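You operate a simulated robot arm through the tools that you are given. There is no shell and no other tool.

The job below is to be done with a simulated robot arm. You get a single attempt, and the scene is never put back.

TASK
Stir up the mud in the green cylinder and cap it again.
Fine: lay the cap on the low step, work the stirrer till the water is cloudy to the top (still cloudy when you finish), and stand it back in the steel beaker.

Only the result counts: the job must be done as asked and must still hold three seconds after the hand-in. Knocking over, shifting, dropping, spilling or breaking anything else fails it. Lids that push on must go on centred and level and be pressed home; caps that screw on are set level and turned clockwise until they are tight.

THE ROBOT
A 7-joint arm with a four-finger gripper, fixed in place. Base frame: the origin is at the foot of the arm, x ahead of it, y to its left, z up; the work surface is at about z = 0.62. Readings come in m, rad, newtons and seconds.
Its first joint turns from -1.204 to 3.002 rad. Payload 3.67 kg.
The tool frame sits at the grasp point between the pads (the TCP): z along the fingers, y along the line on which they close. The tips reach 0.028 m beyond it. The gripper opens to 0.112 m. The gripper's body begins 0.073 m behind the TCP.
Orientation is that of the tool frame in the base frame, as [roll, pitch, yaw] about the fixed x, y, z axes, in that order (R = Rz(yaw) Ry(pitch) Rx(roll)). With the fingers straight down and closing along the base's y, the tool's x points along the base's -x, its y along +y and its z along -z.

THE INTERFACE
- The arm moves only by the tool arm_command. Its argument "targets" is a list of rows, each a list of 3 entries, a list of its own where there are three numbers: the turn, a rotation vector about the base's x, y, z in rad, then the shift along the base's x, y, z in m, then the opening in per cent of the stroke, from 0 (shut) to 100 (fully open). In form: [[[rx, ry, rz], [x, y, z], grip], ...]. A call has 1 to 20 rows; each row is the pose to reach, as a shift and turn from the pose commanded when the call began. A row lasts 0.2 s, in which the tool goes at most 0.05 m and 0.15 rad; a call with a longer step from one row to the next is refused whole, and so is a gripper value outside its range. Where a pose cannot be reached the arm comes as near as it can. A force on the tool above 40 N (or 10 N above the force at the start of the call, whichever is more), or a blocked arm, ends the call early, and 0.2 s more pass. The fingers move at their own pace and stop on an object; they squeeze with about 27 N. The grip force told is the motor's: it shows also when the fingers shut on nothing. Time passes only in rows, and 0.2 s behind the last, so rows that repeat a pose let the fingers close. It gives the time, the measured TCP pose, the force on the tool (base axes), the opening and the grip force at its end, in the units of the frame above (readings bear some noise), with the torque about the TCP (base axes, N m) and any sound that the robot's microphone picked up.
- Cameras (640 x 400 px; columns grow to the right, rows downward): "scene" is fixed at [0.0506, -0.4975, 1.661]; the picture's right is [0.31, -0.95, 0.00], its down [-0.54, -0.18, -0.82] and it looks along [0.78, 0.26, -0.57] (base axes); focal length 331 px, centre (320, 200). "wrist" rides on the gripper at [0.06, -0.018, -0.104] in the tool frame; the picture's right is [0.29, 0.96, 0.00], its down [-0.80, 0.24, -0.55] and it looks along [-0.53, 0.16, 0.83] (tool axes); focal length 234 px, centre (320, 200). There is no depth. A picture from a camera that has moved, and an enlarged one, comes with that camera's place and axes in the base frame and with its lens. The place of the scene camera against the robot may be out by one fixed shift of up to 0.018 m in any direction.
- get_image(camera): a new picture of that camera. The clock stands still meanwhile.
- move_column(by): slides the trunk up (or, below 0, down) by that many m; the arm rides with it, the base frame stays. It gives what a move gives, with no picture.
- enlarge(camera, box): a new picture of the part [left, top, right, bottom] of that camera's present view, enlarged. The clock stands still meanwhile.
- finish_job(): hands the job in; it is judged then, once.

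Nothing tells you positions but the pictures and the camera data. Unless the task says otherwise, let go and move clear before handing in.

The tools are called as a command line: name --argument value ..., lists and objects as JSON in quotes. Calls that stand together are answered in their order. arm_command: Moves the arm, as the interface text tells. Its arguments: {"type":"object","properties":{"targets":{"type":"array","items":{"type":"array"}}},"required":["targets"]} The other tools are called the same way: move_column (by) slides the trunk up or down; get_image (camera) takes a picture; enlarge (camera, box) takes an enlarged picture of a part of a camera's view; finish_job () hands the job in.

At the start:

```text
time_s: 0.0
tool_pos: [0.6705, -0.2274, 1.394]
orientation: [3.141, 0.0, 3.14]
contact_force: [-1.7, -0.3, -0.1]
ft_torque: [-0.01, -0.01, -0.02]
finger_gap: 0.112
grasp_force: 0.1
trunk travel left (down, up): [-0.675, 0.165]
```

scene: 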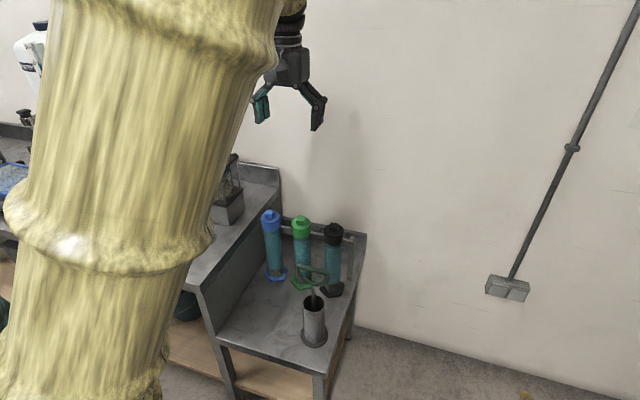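
wrist: 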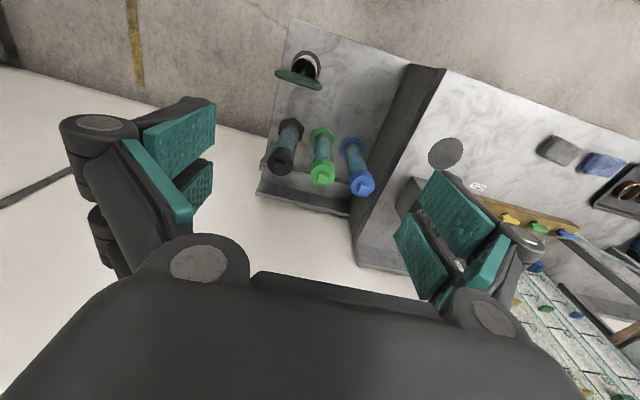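

I see three capped cylinders (blue, green, black) on a low step, with a steel beaker in front of them holding a stirrer with a green handle. I'll enlarge the pictures to work out where things are.

enlarge --camera "scene" --box '[180, 180, 400, 380]'

enlarge --camera "wrist" --box '[230, 10, 450, 220]'

enlarge --camera "scene" --box '[255, 200, 355, 300]'

```text
2.00 times, centred on (290, 280) of scene
camera zoom: at [0.0506, -0.4975, 1.661], right [0.31, -0.95, 0.0], down [-0.54, -0.18, -0.82], along [0.78, 0.26, -0.57], focal length 662 px, centre (380, 40)
```

zoom: 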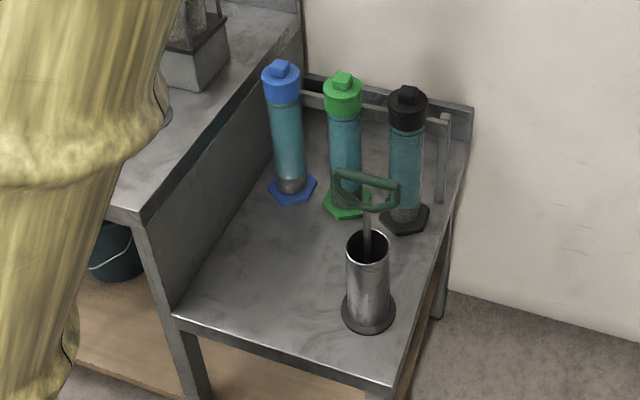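

```text
1.90 times, centred on (340, 115) of wrist
camera zoom: at [0.6091, -0.2456, 1.4968], right [-0.29, 0.96, 0.0], down [0.8, 0.24, 0.55], along [0.53, 0.16, -0.83], focal length 446 px, centre (282, 362)
```

zoom: 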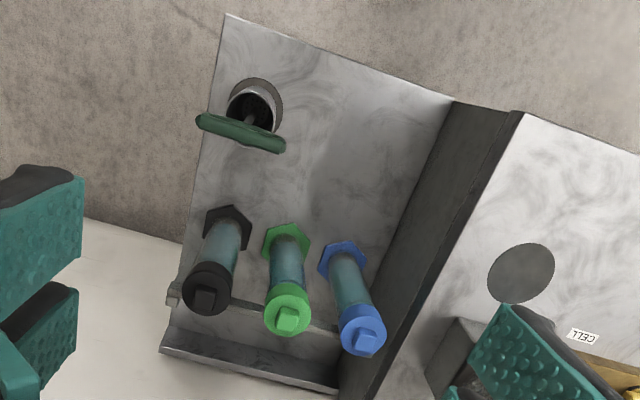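

```text
4.00 times, centred on (305, 250) of scene
camera zoom: at [0.0506, -0.4975, 1.661], right [0.31, -0.95, 0.0], down [-0.54, -0.18, -0.82], along [0.78, 0.26, -0.57], focal length 1325 px, centre (380, 0)
```

zoom: 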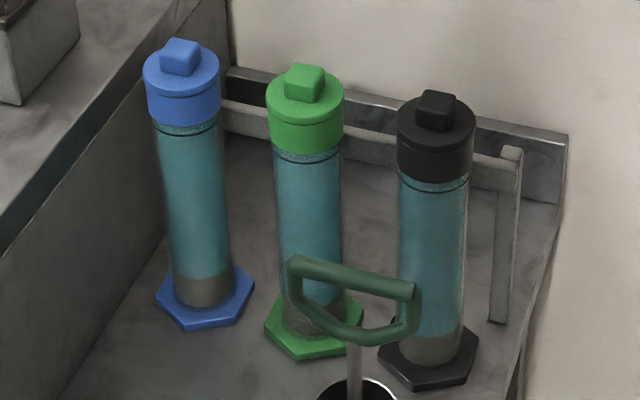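

The low step is the lower tabletop at about z=0.62. The green cylinder stands near (0.877, -0.156) with its cap top at about 0.96, between the blue and black ones. The beaker and stirrer are near (0.68, -0.27). I'll lower the trunk a bit, then take a closer look from above.

move_column --by -0.15

get_image --camera "wrist"

get_image --camera "scene"

```text
time_s: 1.8
tool_pos: [0.6696, -0.2278, 1.2433]
orientation: [3.141, 0.0, 3.139]
contact_force: [-0.2, 0.0, -0.1]
ft_torque: [-0.02, 0.0, 0.0]
finger_gap: 0.1119
grasp_force: 0.1
trunk travel left (down, up): [-0.525, 0.315]
```

```text
taken
camera wrist: at [0.609, -0.2454, 1.347], right [-0.29, 0.96, 0.0], down [0.8, 0.24, 0.55], along [0.53, 0.16, -0.83], focal length 234 px, centre (320, 200)
```

wrist: 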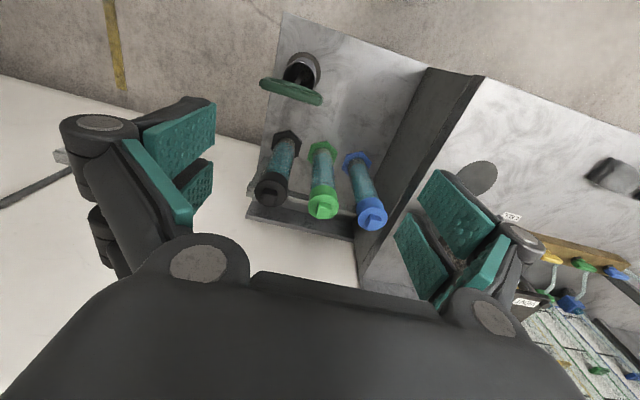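

```text
taken
```

scene: 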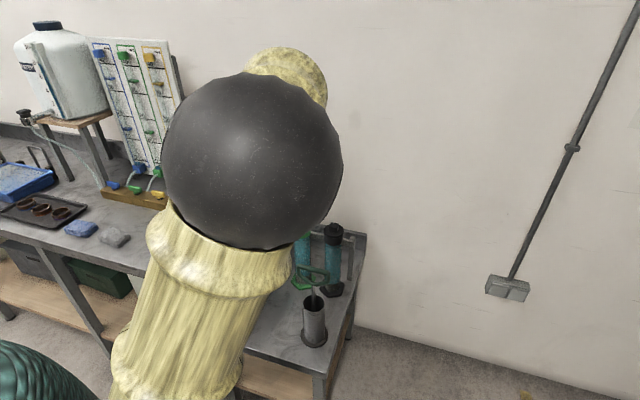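

The bench on the left is now clear too, and the upper bench is not part of this job. I'll bring the wrist camera closer to the green cap, staying above everything.

arm_command --targets '[[[0, 0, 0], [0.018, 0.007, -0.022], 100], [[0, 0, 0], [0.036, 0.014, -0.044], 100], [[0, 0, 0], [0.054, 0.021, -0.066], 100], [[0, 0, 0], [0.072, 0.028, -0.088], 100], [[0, 0, 0], [0.09, 0.035, -0.11], 100], [[0, 0, 0], [0.107, 0.042, -0.133], 100], [[0, 0, 0], [0.107, 0.042, -0.133], 100]]'

get_image --camera "wrist"

enlarge --camera "wrist" --box '[220, 100, 420, 260]'

get_image --camera "scene"

```text
time_s: 3.4
tool_pos: [0.775, -0.1838, 1.1108]
orientation: [3.14, 0.002, 3.138]
contact_force: [-0.4, 0.1, 0.4]
ft_torque: [-0.02, 0.01, 0.01]
finger_gap: 0.112
grasp_force: 0.2
trunk travel left (down, up): [-0.525, 0.315]
```

```text
taken
camera wrist: at [0.7158, -0.2021, 1.2141], right [-0.29, 0.96, 0.0], down [0.8, 0.24, 0.56], along [0.53, 0.16, -0.83], focal length 234 px, centre (320, 200)
```

wrist: 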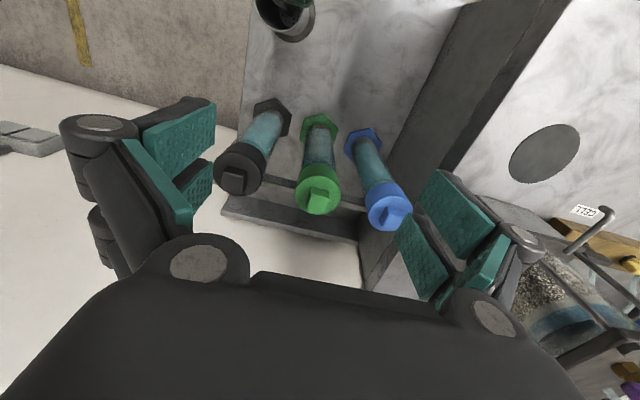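

```text
2.50 times, centred on (320, 180) of wrist
camera zoom: at [0.7158, -0.2021, 1.2141], right [-0.29, 0.96, 0.0], down [0.8, 0.24, 0.56], along [0.53, 0.16, -0.83], focal length 585 px, centre (320, 250)
```

zoom: 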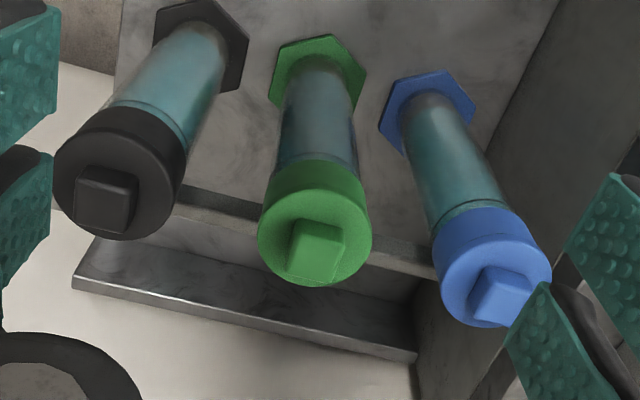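

```text
taken
```

scene: 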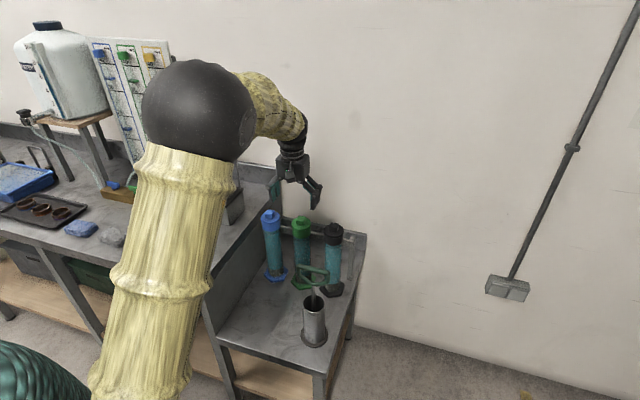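

enlarge --camera "wrist" --box '[280, 140, 360, 220]'

enlarge --camera "scene" --box '[270, 200, 350, 300]'

enlarge --camera "scene" --box '[200, 200, 380, 380]'

```text
5.00 times, centred on (320, 180) of wrist
camera zoom: at [0.7158, -0.2021, 1.2141], right [-0.29, 0.96, 0.0], down [0.8, 0.24, 0.56], along [0.53, 0.16, -0.83], focal length 1171 px, centre (320, 300)
```

zoom: 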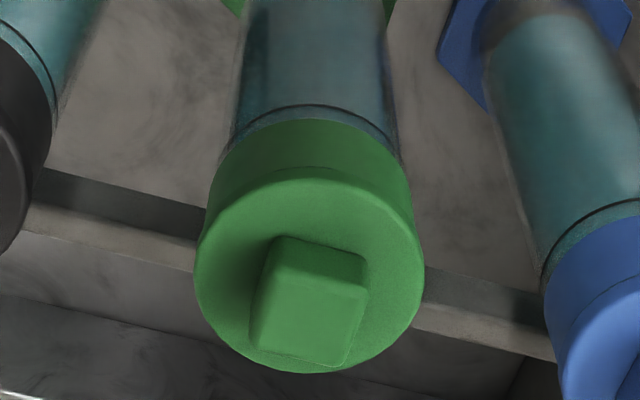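

```text
4.00 times, centred on (310, 250) of scene
camera zoom: at [0.0506, -0.4975, 1.661], right [0.31, -0.95, 0.0], down [-0.54, -0.18, -0.82], along [0.78, 0.26, -0.57], focal length 1325 px, centre (360, 0)
```

zoom: 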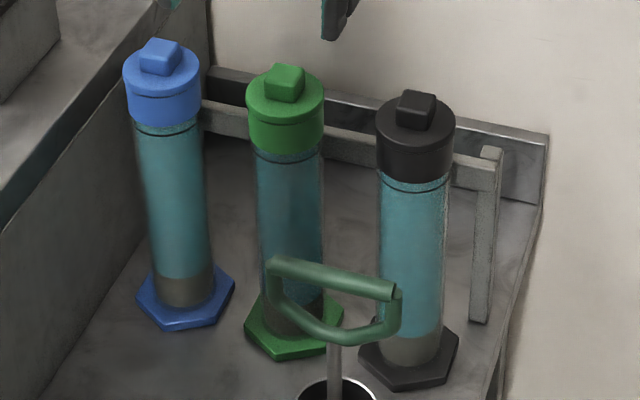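

```text
2.22 times, centred on (290, 290) of scene
camera zoom: at [0.0506, -0.4975, 1.661], right [0.31, -0.95, 0.0], down [-0.54, -0.18, -0.82], along [0.78, 0.26, -0.57], focal length 736 px, centre (387, 0)
```

zoom: 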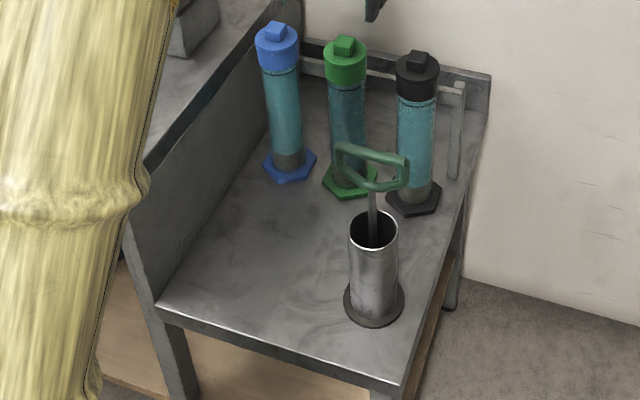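

The green cap is about 64 mm across with its top near z=0.94. It carries a square knob about 26 mm wide, centred near (0.883, -0.155) and almost lined up with the base axes. I'll move directly above it, still clear, to check the alignment.

arm_command --targets '[[[0, 0, 0], [0.027, 0.007, -0.01], 100], [[0, 0, 0], [0.054, 0.014, -0.02], 100], [[0, 0, 0], [0.081, 0.022, -0.03], 100], [[0, 0, 0], [0.107, 0.029, -0.05], 80], [[0, 0, 0], [0.107, 0.029, -0.075], 80], [[0, 0, 0], [0.107, 0.029, -0.075], 80]]'

get_image --camera "wrist"

enlarge --camera "scene" --box '[250, 140, 370, 300]'

```text
time_s: 4.8
tool_pos: [0.8835, -0.1538, 1.0374]
orientation: [-3.141, 0.001, 3.139]
contact_force: [-0.1, -0.3, -0.7]
ft_torque: [0.02, -0.04, -0.01]
finger_gap: 0.0893
grasp_force: 0.1
trunk travel left (down, up): [-0.525, 0.315]
```

```text
taken
camera wrist: at [0.8234, -0.1721, 1.1399], right [-0.29, 0.96, 0.0], down [0.8, 0.24, 0.55], along [0.53, 0.16, -0.83], focal length 234 px, centre (320, 200)
```

wrist: 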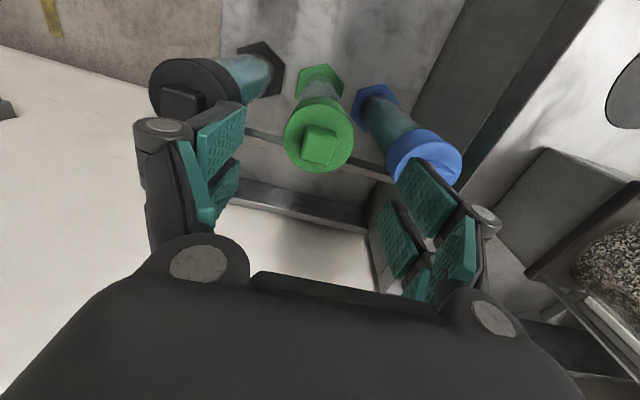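

```text
2.50 times, centred on (310, 220) of scene
camera zoom: at [0.0506, -0.4975, 1.661], right [0.31, -0.95, 0.0], down [-0.54, -0.18, -0.82], along [0.78, 0.26, -0.57], focal length 828 px, centre (345, 150)
```

zoom: 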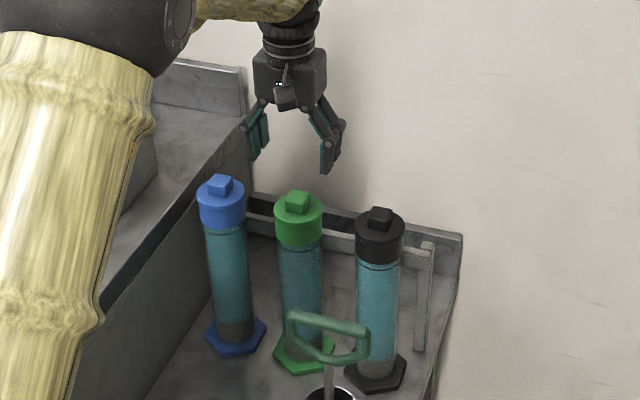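

enlarge --camera "wrist" --box '[270, 80, 370, 180]'

enlarge --camera "scene" --box '[270, 205, 330, 255]'

```text
4.00 times, centred on (320, 130) of wrist
camera zoom: at [0.8234, -0.1721, 1.1399], right [-0.29, 0.96, 0.0], down [0.8, 0.24, 0.55], along [0.53, 0.16, -0.83], focal length 937 px, centre (320, 480)
```

zoom: 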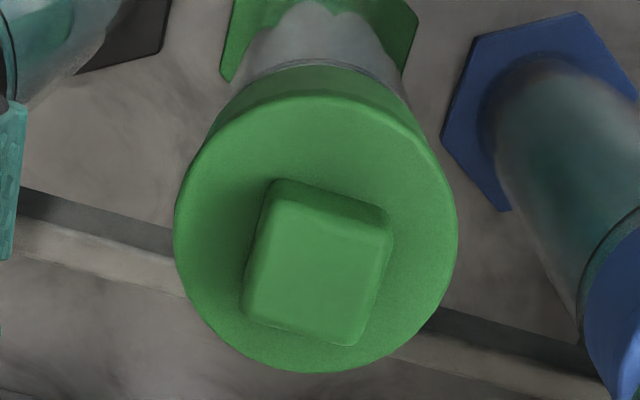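

```text
8.00 times, centred on (300, 230) of scene
camera zoom: at [0.0506, -0.4975, 1.661], right [0.31, -0.95, 0.0], down [-0.54, -0.18, -0.82], along [0.78, 0.26, -0.57], focal length 2650 px, centre (480, -40)
```

zoom: 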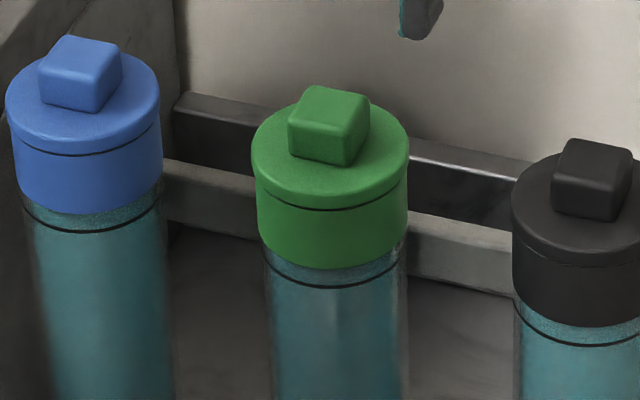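

The depth of the cap is poorly fixed from views this similar, so I'll back off to a much flatter viewing angle to triangulate the cap properly.

arm_command --targets '[[[0, 0, 0], [-0.035, -0.01, 0.015], 80], [[0, 0, 0], [-0.075, -0.022, 0.019], 80], [[0, 0, 0], [-0.115, -0.036, 0.019], 80], [[0, 0, 0], [-0.153, -0.048, 0.019], 80], [[0, 0, 0], [-0.153, -0.048, 0.019], 80]]'

get_image --camera "wrist"

enlarge --camera "wrist" --box '[270, 190, 370, 290]'

```text
time_s: 6.0
tool_pos: [0.73, -0.2018, 1.0548]
orientation: [3.14, -0.001, 3.141]
contact_force: [-0.7, 0.2, -0.4]
ft_torque: [-0.02, 0.01, 0.02]
finger_gap: 0.0894
grasp_force: 0.0
trunk travel left (down, up): [-0.525, 0.315]
```

```text
taken
camera wrist: at [0.6701, -0.2199, 1.1587], right [-0.29, 0.96, 0.0], down [0.8, 0.24, 0.55], along [0.53, 0.16, -0.83], focal length 234 px, centre (320, 200)
```

wrist: 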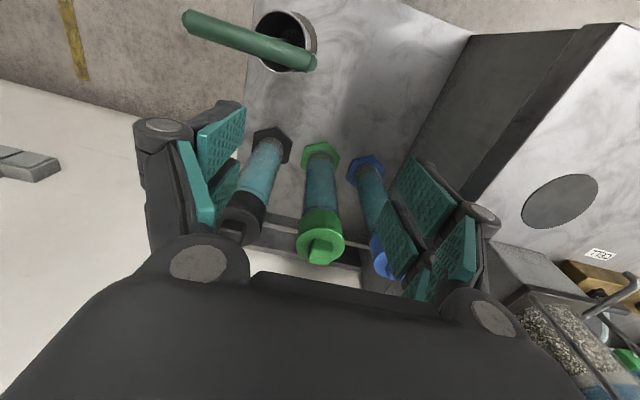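

```text
4.00 times, centred on (320, 240) of wrist
camera zoom: at [0.6701, -0.2199, 1.1587], right [-0.29, 0.96, 0.0], down [0.8, 0.24, 0.55], along [0.53, 0.16, -0.83], focal length 937 px, centre (320, 40)
```

zoom: 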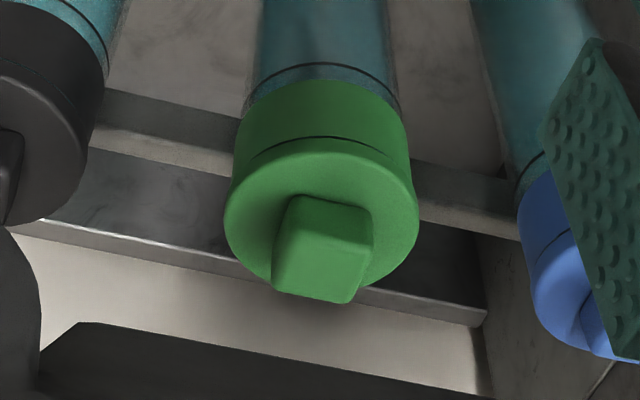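

Triangulated: the green cylinder's axis is at about (0.896, -0.151). The cap disc top is at about z=0.917 and the square knob's top at about 0.943, aligned with the base axes. I'll come down over the knob with the fingers straddling it along y.

arm_command --targets '[[[0, 0, 0], [0.04, 0.013, 0.0], 60], [[0, 0, 0], [0.08, 0.026, 0.0], 60], [[0, 0, 0], [0.125, 0.04, 0.0], 60], [[0, 0, 0], [0.167, 0.051, 0.0], 60], [[0, 0, 0], [0.167, 0.051, -0.03], 60], [[0, 0, 0], [0.167, 0.051, -0.06], 60], [[0, 0, 0], [0.167, 0.051, -0.075], 60], [[0, 0, 0], [0.167, 0.051, -0.075], 60]]'

get_image --camera "wrist"

enlarge --camera "scene" --box '[260, 170, 350, 260]'

```text
time_s: 7.8
tool_pos: [0.8967, -0.1527, 0.9787]
orientation: [3.141, -0.001, 3.14]
contact_force: [-0.4, 0.2, 0.0]
ft_torque: [-0.02, 0.01, -0.01]
finger_gap: 0.0675
grasp_force: 0.1
trunk travel left (down, up): [-0.525, 0.315]
```

```text
taken
camera wrist: at [0.8369, -0.1707, 1.0827], right [-0.29, 0.96, 0.0], down [0.8, 0.24, 0.55], along [0.53, 0.16, -0.83], focal length 234 px, centre (320, 200)
```

wrist: 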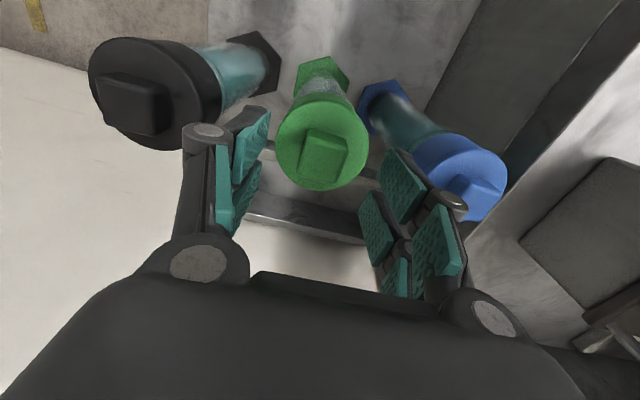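

```text
4.44 times, centred on (305, 215) of scene
camera zoom: at [0.0506, -0.4975, 1.661], right [0.31, -0.95, 0.0], down [-0.54, -0.18, -0.82], along [0.78, 0.26, -0.57], focal length 1472 px, centre (387, 133)
```

zoom: 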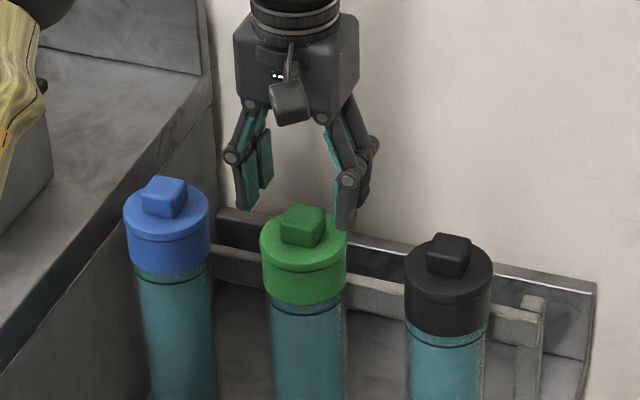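

enlarge --camera "wrist" --box '[265, 80, 385, 200]'

```text
3.33 times, centred on (325, 140) of wrist
camera zoom: at [0.8369, -0.1707, 1.0827], right [-0.29, 0.96, 0.0], down [0.8, 0.24, 0.55], along [0.53, 0.16, -0.83], focal length 781 px, centre (303, 400)
```

zoom: 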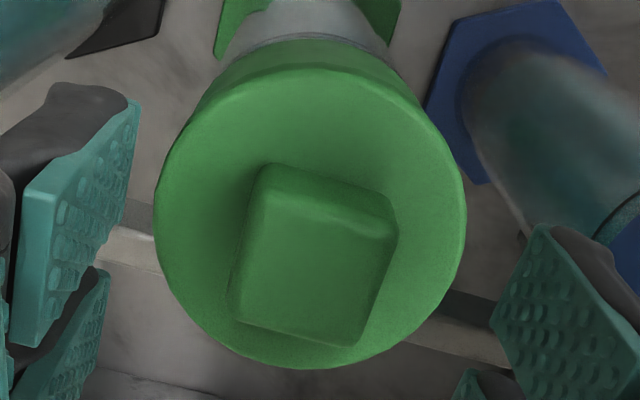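

The alignment agrees with the estimate to within a couple of millimetres. I'll descend around the knob and close on it.

arm_command --targets '[[[0, 0, 0], [0.0, 0.001, -0.012], 55], [[0, 0, 0], [0.0, 0.0015, -0.022], 50], [[0, 0, 0], [0.0, 0.0015, -0.03], 45], [[0, 0, 0], [0.0, 0.0015, -0.03], 45]]'

get_image --camera "wrist"

enlarge --camera "scene" --box '[270, 180, 340, 250]'

```text
time_s: 8.8
tool_pos: [0.8969, -0.1514, 0.9474]
orientation: [-3.141, -0.001, 3.14]
contact_force: [-0.8, -0.8, -0.1]
ft_torque: [0.04, -0.01, 0.01]
finger_gap: 0.0506
grasp_force: 0.1
trunk travel left (down, up): [-0.525, 0.315]
```

```text
taken
camera wrist: at [0.8368, -0.1693, 1.0519], right [-0.29, 0.96, 0.0], down [0.8, 0.24, 0.55], along [0.53, 0.16, -0.83], focal length 234 px, centre (320, 200)
```

wrist: 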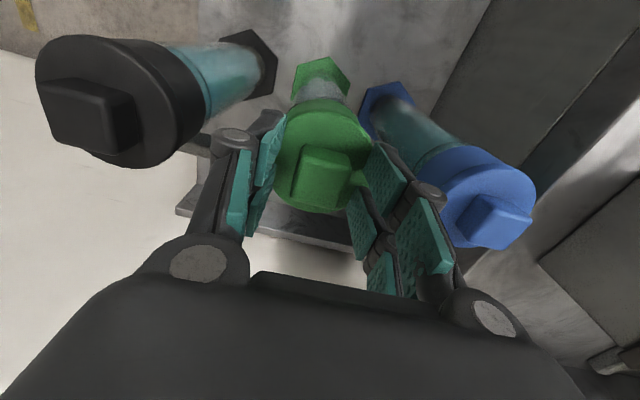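

```text
5.71 times, centred on (305, 215) of scene
camera zoom: at [0.0506, -0.4975, 1.661], right [0.31, -0.95, 0.0], down [-0.54, -0.18, -0.82], along [0.78, 0.26, -0.57], focal length 1893 px, centre (406, 114)
```

zoom: 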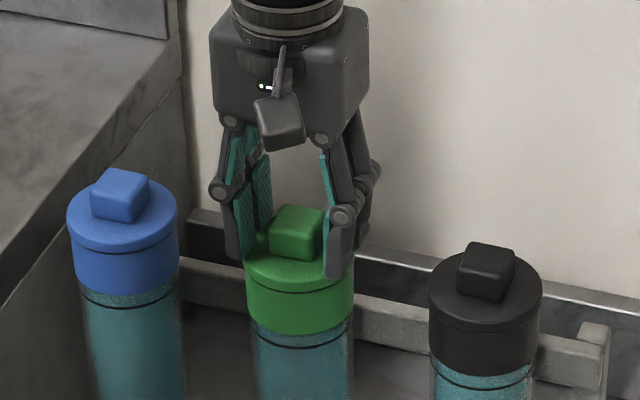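

The fingers straddle the knob with the tips just above the disc. Next I'll close on it.

arm_command --targets '[[[0, 0, 0], [0, 0, 0], 20], [[0, 0, 0], [0, 0, 0], 0], [[0, 0, 0], [0, 0, 0], 0], [[0, 0, 0], [0, 0, 0], 0]]'

```text
time_s: 9.8
tool_pos: [0.8974, -0.1517, 0.9483]
orientation: [-3.14, 0.001, 3.14]
contact_force: [0.2, 0.3, 0.8]
ft_torque: [-0.02, -0.02, -0.04]
finger_gap: 0.0293
grasp_force: 27.0
trunk travel left (down, up): [-0.525, 0.315]
heard: snap
```

The knob is held at a 29 mm gap. A small test lift will show whether the cap pulls off or is screwed.

arm_command --targets '[[[0, 0, 0], [0, 0, 0.001], 0], [[0, 0, 0], [0, 0, 0.002], 0], [[0, 0, 0], [0, 0, 0.002], 0]]'

enlarge --camera "scene" --box '[270, 180, 340, 250]'

```text
time_s: 10.6
tool_pos: [0.8969, -0.1514, 0.9507]
orientation: [3.141, 0.0, 3.14]
contact_force: [-0.2, 0.4, -0.2]
ft_torque: [-0.01, 0.0, 0.0]
finger_gap: 0.0289
grasp_force: 27.3
trunk travel left (down, up): [-0.525, 0.315]
```

```text
5.71 times, centred on (305, 215) of scene
camera zoom: at [0.0506, -0.4975, 1.661], right [0.31, -0.95, 0.0], down [-0.54, -0.18, -0.82], along [0.78, 0.26, -0.57], focal length 1893 px, centre (406, 114)
```

zoom: 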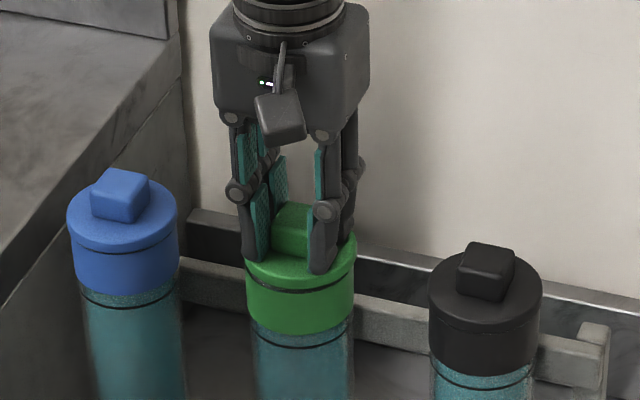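

arm_command --targets '[[[0, 0, 0], [0, 0, 0.003], 0], [[0, 0, 0], [0, 0, 0.006], 0], [[0, 0, 0], [0, 0, 0.006], 0]]'

enlarge --camera "scene" --box '[270, 180, 340, 250]'

enlarge --camera "wrist" --box '[240, 50, 420, 230]'

```text
time_s: 11.3
tool_pos: [0.8966, -0.1518, 0.9569]
orientation: [3.141, 0.0, 3.139]
contact_force: [0.2, 0.5, -0.2]
ft_torque: [-0.01, 0.02, 0.03]
finger_gap: 0.0291
grasp_force: 26.8
trunk travel left (down, up): [-0.525, 0.315]
```

```text
5.71 times, centred on (305, 215) of scene
camera zoom: at [0.0506, -0.4975, 1.661], right [0.31, -0.95, 0.0], down [-0.54, -0.18, -0.82], along [0.78, 0.26, -0.57], focal length 1893 px, centre (406, 114)
```

zoom: 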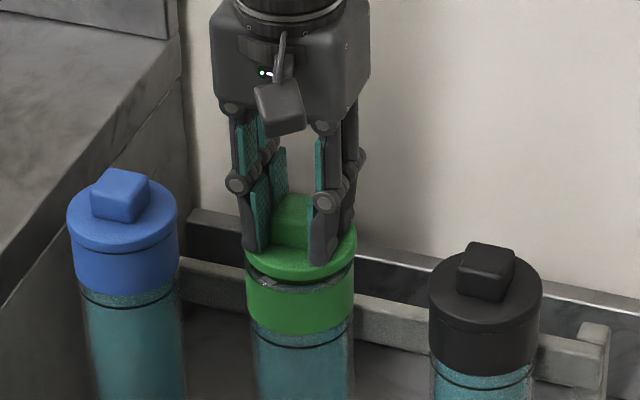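

```text
2.22 times, centred on (330, 140) of wrist
camera zoom: at [0.837, -0.17, 1.0611], right [-0.29, 0.96, 0.0], down [0.8, 0.24, 0.55], along [0.53, 0.16, -0.83], focal length 520 px, centre (298, 333)
```

zoom: 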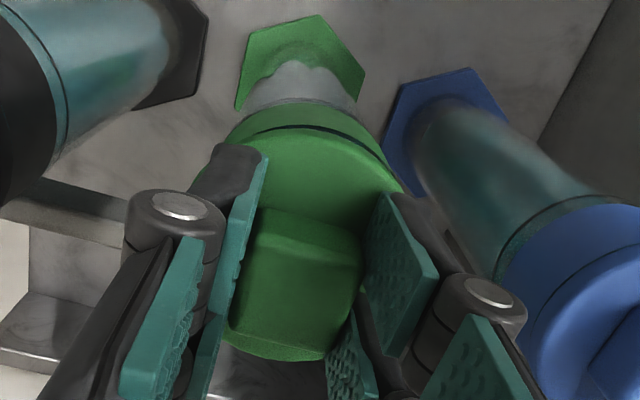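

The disc with the knob is the cap; the green collar stays on the cylinder. It lifts freely, so it is a push-on lid. I'll raise it clear and check its underside.

arm_command --targets '[[[0, 0, 0], [0, 0, 0.015], 0], [[0, 0, 0], [0, 0, 0.035], 0], [[0, 0, 0], [0, 0, 0.06], 0], [[0, 0, 0], [0, 0, 0.09], 0], [[0, 0, 0], [0, 0, 0.11], 0], [[0, 0, 0], [0, 0, 0.11], 0]]'

enlarge --camera "scene" --box '[260, 140, 350, 260]'

get_image --camera "wrist"

```text
time_s: 12.8
tool_pos: [0.8976, -0.1531, 1.0664]
orientation: [-3.142, -0.001, 3.138]
contact_force: [0.5, -1.0, 0.2]
ft_torque: [0.04, 0.01, 0.0]
finger_gap: 0.0
grasp_force: 26.8
trunk travel left (down, up): [-0.525, 0.315]
```

```text
3.33 times, centred on (305, 200) of scene
camera zoom: at [0.0506, -0.4975, 1.661], right [0.31, -0.95, 0.0], down [-0.54, -0.18, -0.82], along [0.78, 0.26, -0.57], focal length 1104 px, centre (370, 200)
```

zoom: 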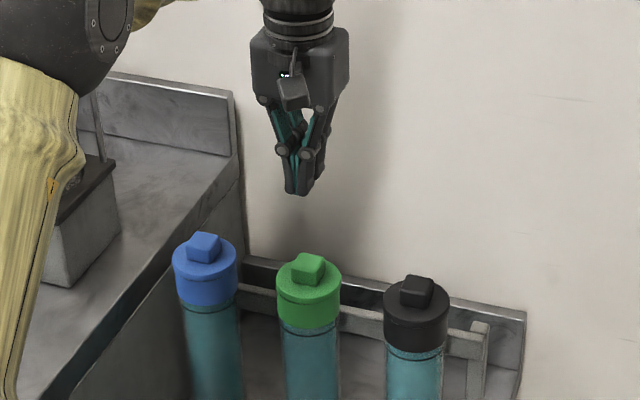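

```text
taken
camera wrist: at [0.8378, -0.171, 1.1701], right [-0.29, 0.96, 0.0], down [0.8, 0.24, 0.55], along [0.53, 0.16, -0.83], focal length 234 px, centre (320, 200)
```

wrist: 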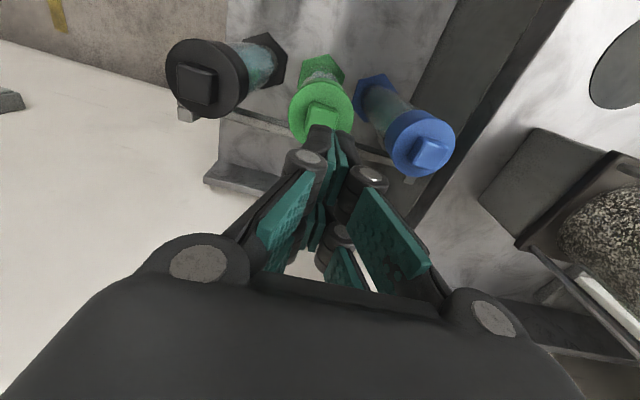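

The knob slipped out of the pads and the cap appears to be sitting on the cylinder again. I'll look closely before doing anything.

enlarge --camera "scene" --box '[270, 205, 340, 255]'

enlarge --camera "wrist" --box '[270, 40, 370, 150]'

```text
8.00 times, centred on (305, 230) of scene
camera zoom: at [0.0506, -0.4975, 1.661], right [0.31, -0.95, 0.0], down [-0.54, -0.18, -0.82], along [0.78, 0.26, -0.57], focal length 2650 px, centre (440, -40)
```

zoom: 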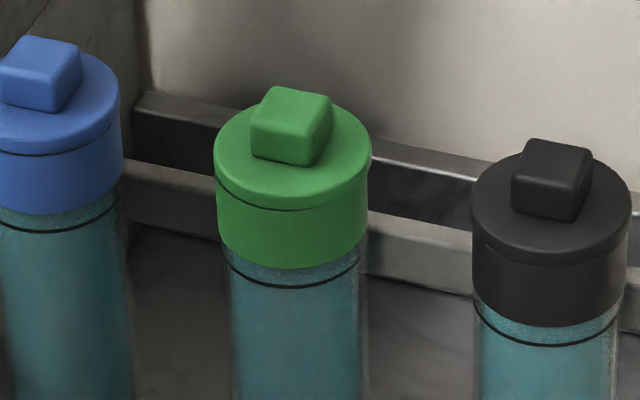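

```text
3.64 times, centred on (320, 95) of wrist
camera zoom: at [0.8378, -0.171, 1.1701], right [-0.29, 0.96, 0.0], down [0.8, 0.24, 0.55], along [0.53, 0.16, -0.83], focal length 852 px, centre (320, 582)
```

zoom: 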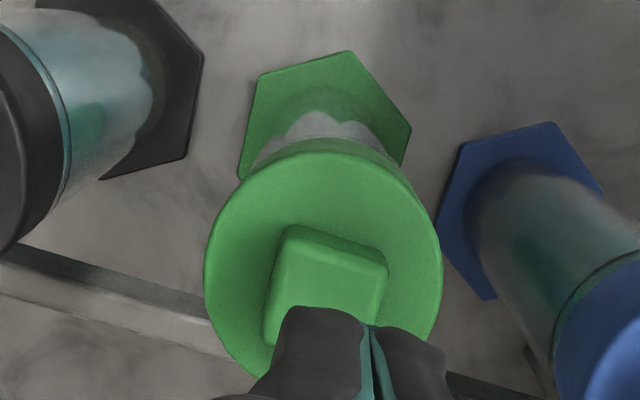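

The cap is back on the collar, perhaps seated a hair unevenly. I'll open, come down again and check the knob's position before taking a deeper grip.

arm_command --targets '[[[0, 0, 0], [0, 0, -0.01], 50], [[0, 0, 0], [0, 0, -0.04], 50], [[0, 0, 0], [0, 0.001, -0.07], 50], [[0, 0, 0], [0, 0.001, -0.085], 50], [[0, 0, 0], [0, 0.001, -0.085], 50]]'

enlarge --camera "wrist" --box '[265, 80, 385, 200]'

enlarge --camera "scene" --box '[270, 205, 340, 255]'

```text
time_s: 13.9
tool_pos: [0.8971, -0.151, 0.9839]
orientation: [3.141, 0.0, 3.14]
contact_force: [-0.6, 0.3, 0.1]
ft_torque: [-0.04, -0.01, -0.01]
finger_gap: 0.0561
grasp_force: 0.1
trunk travel left (down, up): [-0.525, 0.315]
```

```text
3.33 times, centred on (325, 140) of wrist
camera zoom: at [0.8372, -0.169, 1.086], right [-0.29, 0.96, 0.0], down [0.8, 0.24, 0.55], along [0.53, 0.16, -0.83], focal length 781 px, centre (303, 400)
```

zoom: 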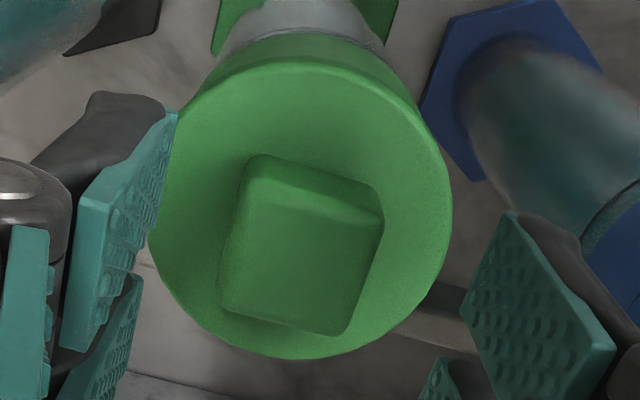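

```text
8.00 times, centred on (305, 230) of scene
camera zoom: at [0.0506, -0.4975, 1.661], right [0.31, -0.95, 0.0], down [-0.54, -0.18, -0.82], along [0.78, 0.26, -0.57], focal length 2650 px, centre (440, -40)
```

zoom: 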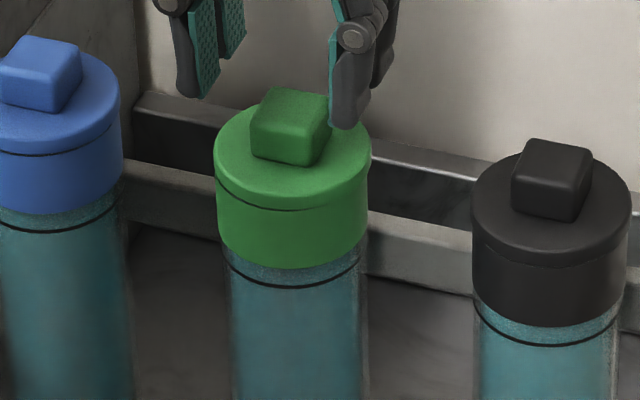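

arm_command --targets '[[[0, 0, 0], [0, 0, -0.015], 45], [[0, 0, 0], [0, 0, -0.03], 45], [[0, 0, 0], [0, 0, -0.038], 45], [[0, 0, 0], [0, 0, -0.038], 45]]'

arm_command --targets '[[[0, 0, 0], [0, 0, -0.001], 45], [[0, 0, 0], [0, 0, -0.002], 45], [[0, 0, 0], [0, 0, -0.002], 45]]'

```text
time_s: 14.9
tool_pos: [0.8981, -0.1512, 0.9454]
orientation: [-3.14, 0.004, 3.14]
contact_force: [2.0, 0.2, 10.5]
ft_torque: [-0.03, -0.08, -0.01]
finger_gap: 0.0511
grasp_force: 1.2
trunk travel left (down, up): [-0.525, 0.315]
heard: snap
```

```text
time_s: 15.8
tool_pos: [0.8973, -0.15, 0.9458]
orientation: [3.141, 0.004, -3.141]
contact_force: [10.4, -0.5, 26.1]
ft_torque: [-0.04, -0.22, 0.04]
finger_gap: 0.0491
grasp_force: 0.0
trunk travel left (down, up): [-0.525, 0.315]
```

Contact with the disc at TCP z≈0.9455 puts the disc top at about 0.9175, and the cap snapped back on. I'll back off a millimetre or two and grip the knob as deep as I can.

arm_command --targets '[[[0, 0, 0], [0, 0, 0.0025], 45], [[0, 0, 0], [0, 0, 0.0025], 20], [[0, 0, 0], [0, 0, 0.0025], 0], [[0, 0, 0], [0, 0, 0.0025], 0], [[0, 0, 0], [0, 0, 0.0025], 0]]'

arm_command --targets '[[[0, 0, 0], [0, 0, 0.001], 0], [[0, 0, 0], [0, 0, 0.002], 0], [[0, 0, 0], [0, 0, 0.002], 0]]'

enlarge --camera "scene" --box '[270, 190, 340, 250]'

```text
time_s: 16.9
tool_pos: [0.8956, -0.1506, 0.9472]
orientation: [3.141, 0.001, 3.14]
contact_force: [-3.9, -2.5, 24.1]
ft_torque: [-0.04, 0.12, -0.03]
finger_gap: 0.0293
grasp_force: 27.0
trunk travel left (down, up): [-0.525, 0.315]
```

```text
time_s: 17.8
tool_pos: [0.8977, -0.151, 0.9471]
orientation: [3.141, -0.001, 3.14]
contact_force: [-7.3, -0.7, 7.9]
ft_torque: [-0.01, 0.0, -0.02]
finger_gap: 0.0291
grasp_force: 26.8
trunk travel left (down, up): [-0.525, 0.315]
```

```text
6.67 times, centred on (305, 220) of scene
camera zoom: at [0.0506, -0.4975, 1.661], right [0.31, -0.95, 0.0], down [-0.54, -0.18, -0.82], along [0.78, 0.26, -0.57], focal length 2208 px, centre (420, 67)
```

zoom: 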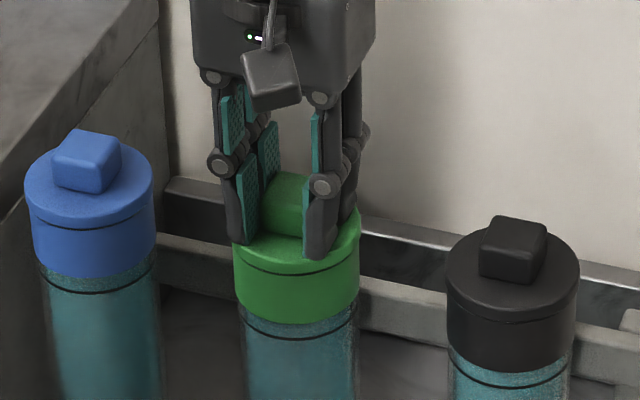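

arm_command --targets '[[[0, 0, 0], [0, 0, 0.001], 0], [[0, 0, 0], [0, 0, 0.001], 0]]'

arm_command --targets '[[[0, 0, 0], [0, 0, 0.001], 0], [[0, 0, 0], [0, 0, 0.002], 0], [[0, 0, 0], [0, 0, 0.002], 0]]'

enlarge --camera "scene" --box '[270, 190, 340, 250]'

```text
time_s: 18.4
tool_pos: [0.8987, -0.1516, 0.9467]
orientation: [3.14, 0.0, 3.139]
contact_force: [0.7, -0.3, 0.7]
ft_torque: [0.0, 0.02, 0.02]
finger_gap: 0.0292
grasp_force: 26.9
trunk travel left (down, up): [-0.525, 0.315]
heard: snap
```

```text
time_s: 19.1
tool_pos: [0.8979, -0.15, 0.9499]
orientation: [3.139, 0.0, 3.14]
contact_force: [-0.3, -0.8, 0.3]
ft_torque: [0.02, 0.0, 0.01]
finger_gap: 0.0293
grasp_force: 26.6
trunk travel left (down, up): [-0.525, 0.315]
```

```text
6.67 times, centred on (305, 220) of scene
camera zoom: at [0.0506, -0.4975, 1.661], right [0.31, -0.95, 0.0], down [-0.54, -0.18, -0.82], along [0.78, 0.26, -0.57], focal length 2208 px, centre (420, 67)
```

zoom: 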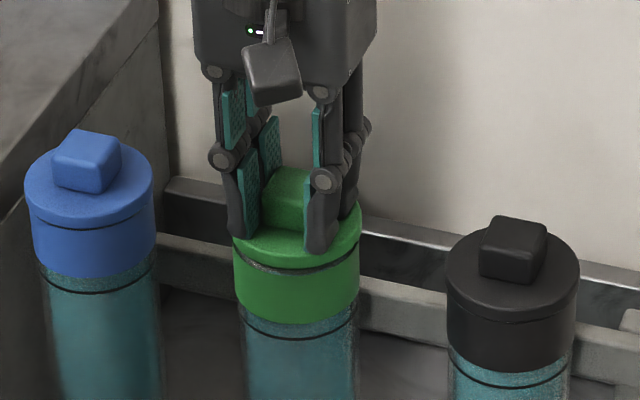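

The cap unsnapped and is rising with the gripper. I'll lift slowly this time, checking the hold as I go.

arm_command --targets '[[[0, 0, 0], [0, 0, 0.002], 0], [[0, 0, 0], [0, 0, 0.004], 0], [[0, 0, 0], [0, 0, 0.006], 0], [[0, 0, 0], [0, 0, 0.008], 0]]'

enlarge --camera "scene" --box '[270, 180, 340, 250]'

enlarge --camera "wrist" --box '[240, 50, 420, 230]'

```text
time_s: 20.1
tool_pos: [0.8982, -0.1514, 0.9577]
orientation: [-3.142, 0.0, 3.14]
contact_force: [-0.8, 0.1, -0.6]
ft_torque: [-0.01, 0.03, -0.03]
finger_gap: 0.0294
grasp_force: 27.2
trunk travel left (down, up): [-0.525, 0.315]
```

```text
5.71 times, centred on (305, 215) of scene
camera zoom: at [0.0506, -0.4975, 1.661], right [0.31, -0.95, 0.0], down [-0.54, -0.18, -0.82], along [0.78, 0.26, -0.57], focal length 1893 px, centre (406, 114)
```

zoom: 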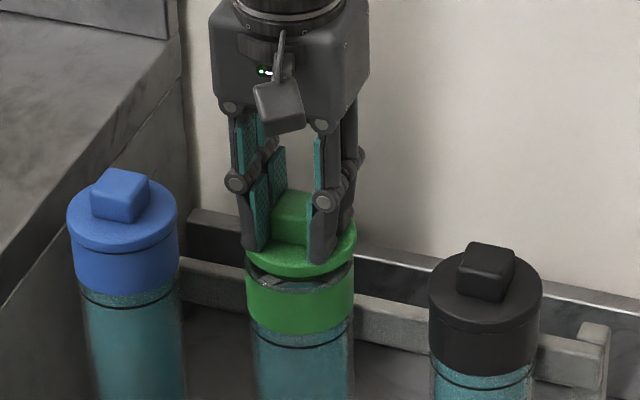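

```text
2.22 times, centred on (330, 140) of wrist
camera zoom: at [0.8377, -0.1693, 1.0612], right [-0.29, 0.96, 0.0], down [0.8, 0.24, 0.55], along [0.53, 0.16, -0.83], focal length 520 px, centre (298, 333)
```

zoom: 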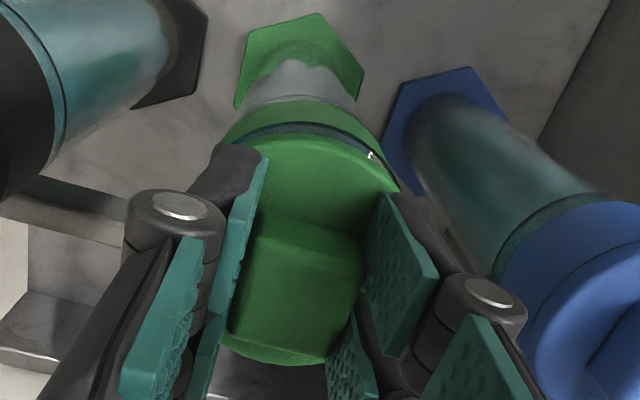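

arm_command --targets '[[[0, 0, 0], [0, 0, 0.002], 0], [[0, 0, 0], [0, 0, 0.004], 0], [[0, 0, 0], [0, 0, 0.006], 0], [[0, 0, 0], [0, 0, 0.008], 0], [[0, 0, 0], [0, 0, 0.01], 0]]'

enlarge --camera "scene" --box '[270, 180, 340, 250]'

enlarge --camera "wrist" --box '[240, 50, 420, 230]'

```text
time_s: 21.4
tool_pos: [0.8975, -0.1493, 0.9683]
orientation: [-3.14, -0.001, 3.141]
contact_force: [-0.2, 0.5, -0.6]
ft_torque: [-0.02, 0.06, 0.01]
finger_gap: 0.0293
grasp_force: 27.7
trunk travel left (down, up): [-0.525, 0.315]
```

```text
5.71 times, centred on (305, 215) of scene
camera zoom: at [0.0506, -0.4975, 1.661], right [0.31, -0.95, 0.0], down [-0.54, -0.18, -0.82], along [0.78, 0.26, -0.57], focal length 1893 px, centre (406, 114)
```

zoom: 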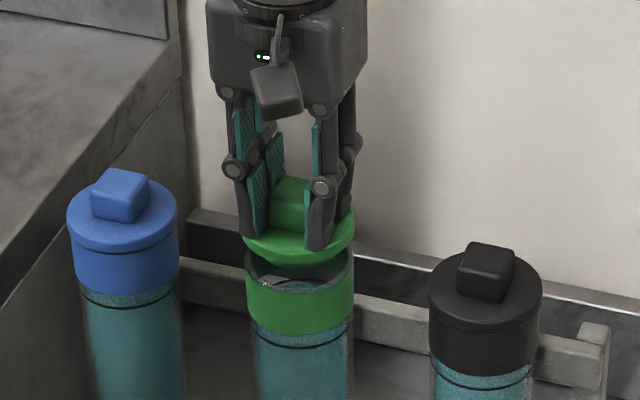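

```text
2.22 times, centred on (330, 140) of wrist
camera zoom: at [0.8375, -0.1683, 1.0713], right [-0.29, 0.96, 0.0], down [0.8, 0.24, 0.55], along [0.53, 0.16, -0.83], focal length 520 px, centre (298, 333)
```

zoom: 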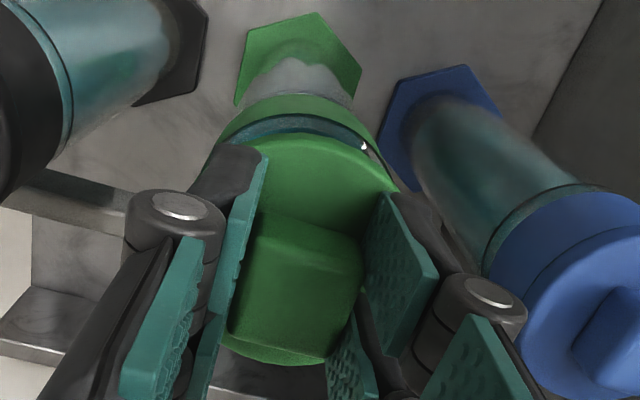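

arm_command --targets '[[[0, 0, 0], [0, 0, 0.005], 0], [[0, 0, 0], [0, 0, 0.01], 0], [[0, 0, 0], [0, 0, 0.015], 0], [[0, 0, 0], [0, 0, 0.02], 0], [[0, 0, 0], [0, 0, 0.026], 0], [[0, 0, 0], [0, 0, 0.032], 0]]'

enlarge --camera "scene" --box '[265, 160, 345, 250]'

```text
time_s: 22.8
tool_pos: [0.897, -0.1512, 1.0006]
orientation: [3.141, 0.0, 3.138]
contact_force: [0.1, -0.1, -0.4]
ft_torque: [0.01, -0.01, 0.0]
finger_gap: 0.0291
grasp_force: 26.9
trunk travel left (down, up): [-0.525, 0.315]
```

```text
4.44 times, centred on (305, 205) of scene
camera zoom: at [0.0506, -0.4975, 1.661], right [0.31, -0.95, 0.0], down [-0.54, -0.18, -0.82], along [0.78, 0.26, -0.57], focal length 1472 px, centre (387, 178)
```

zoom: 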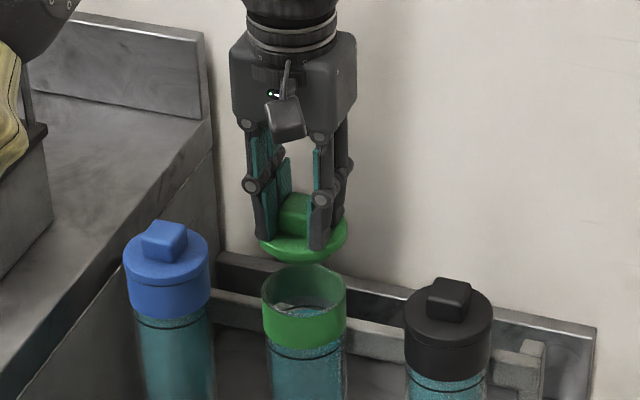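

The cap is off and held firmly. I'll carry it to a free spot on the low step, around (0.73, -0.10), between the stirrer and the upper bench, keeping high until clear of the cylinders.

arm_command --targets '[[[0, 0, 0], [0, 0, 0.015], 0], [[0, 0, 0], [-0.005, 0.0, 0.03], 0], [[0, 0, 0], [-0.025, 0.006, 0.035], 0], [[0, 0, 0], [-0.05, 0.014, 0.035], 0], [[0, 0, 0], [-0.075, 0.022, 0.035], 0], [[0, 0, 0], [-0.1, 0.03, 0.035], 0], [[0, 0, 0], [-0.125, 0.038, 0.035], 0], [[0, 0, 0], [-0.15, 0.046, 0.035], 0], [[0, 0, 0], [-0.167, 0.051, 0.035], 0], [[0, 0, 0], [-0.167, 0.051, 0.02], 0], [[0, 0, 0], [-0.167, 0.051, 0.0], 0], [[0, 0, 0], [-0.167, 0.051, -0.02], 0], [[0, 0, 0], [-0.167, 0.051, -0.04], 0], [[0, 0, 0], [-0.167, 0.051, -0.04], 0]]'

get_image --camera "scene"

get_image --camera "wrist"

```text
time_s: 25.8
tool_pos: [0.7313, -0.1017, 0.9609]
orientation: [-3.142, 0.001, 3.139]
contact_force: [0.0, 0.0, -0.5]
ft_torque: [-0.01, -0.03, -0.04]
finger_gap: 0.0294
grasp_force: 27.3
trunk travel left (down, up): [-0.525, 0.315]
```

```text
taken
```

scene: 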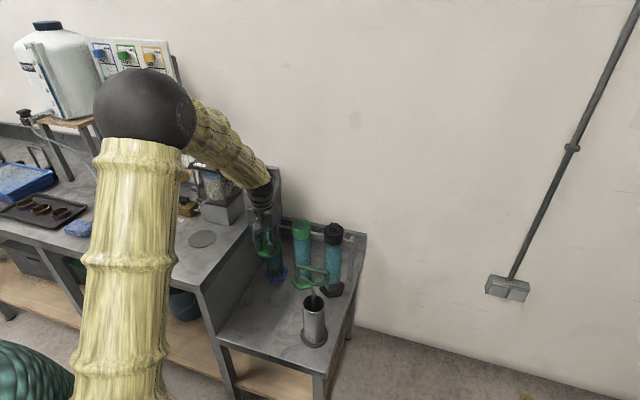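

```text
taken
camera wrist: at [0.6715, -0.1184, 1.0639], right [-0.29, 0.96, 0.0], down [0.8, 0.24, 0.55], along [0.53, 0.16, -0.83], focal length 234 px, centre (320, 200)
```

wrist: 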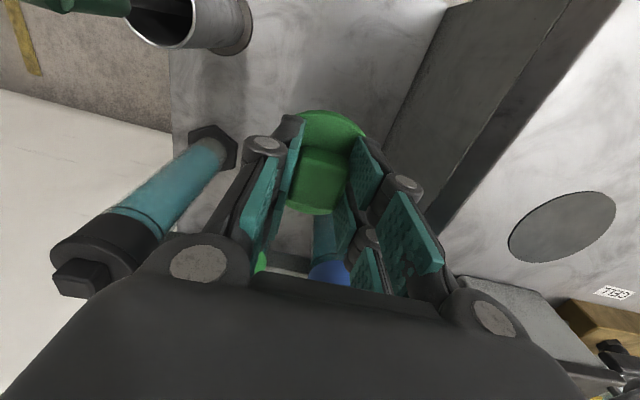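

The cap is over the clear part of the low step. I'll lower it in stages, looking for clearance around the arm.

arm_command --targets '[[[0, 0, 0], [0, 0, -0.02], 0], [[0, 0, 0], [0, 0, -0.04], 0], [[0, 0, 0], [0, 0, -0.06], 0], [[0, 0, 0], [0, 0, -0.08], 0], [[0, 0, 0], [0, 0, -0.1], 0], [[0, 0, 0], [0, 0, -0.12], 0], [[0, 0, 0], [0, 0, -0.14], 0], [[0, 0, 0], [0, 0, -0.16], 0], [[0, 0, 0], [0, 0, -0.18], 0], [[0, 0, 0], [0, 0, -0.2], 0], [[0, 0, 0], [0, 0, -0.2], 0]]'

get_image --camera "scene"

get_image --camera "wrist"

```text
time_s: 28.1
tool_pos: [0.7311, -0.0994, 0.7595]
orientation: [-3.139, 0.001, 3.141]
contact_force: [-0.7, 0.3, -0.7]
ft_torque: [-0.01, 0.0, -0.02]
finger_gap: 0.0293
grasp_force: 26.9
trunk travel left (down, up): [-0.525, 0.315]
```

```text
taken
```

scene: 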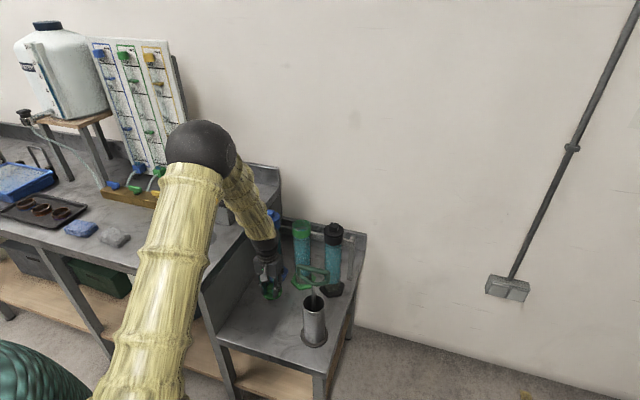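

```text
taken
camera wrist: at [0.6699, -0.117, 0.8627], right [-0.29, 0.96, 0.0], down [0.8, 0.24, 0.55], along [0.53, 0.16, -0.83], focal length 234 px, centre (320, 200)
```

wrist: 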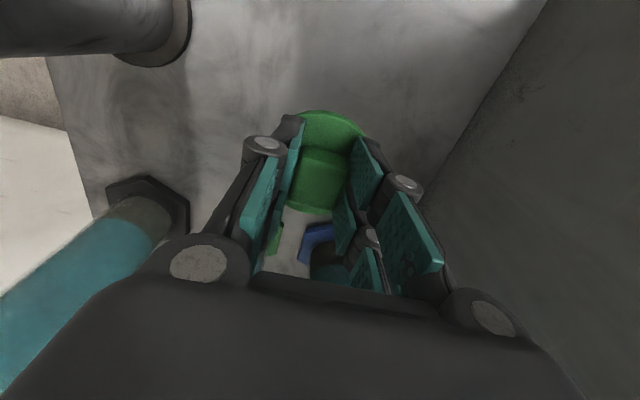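

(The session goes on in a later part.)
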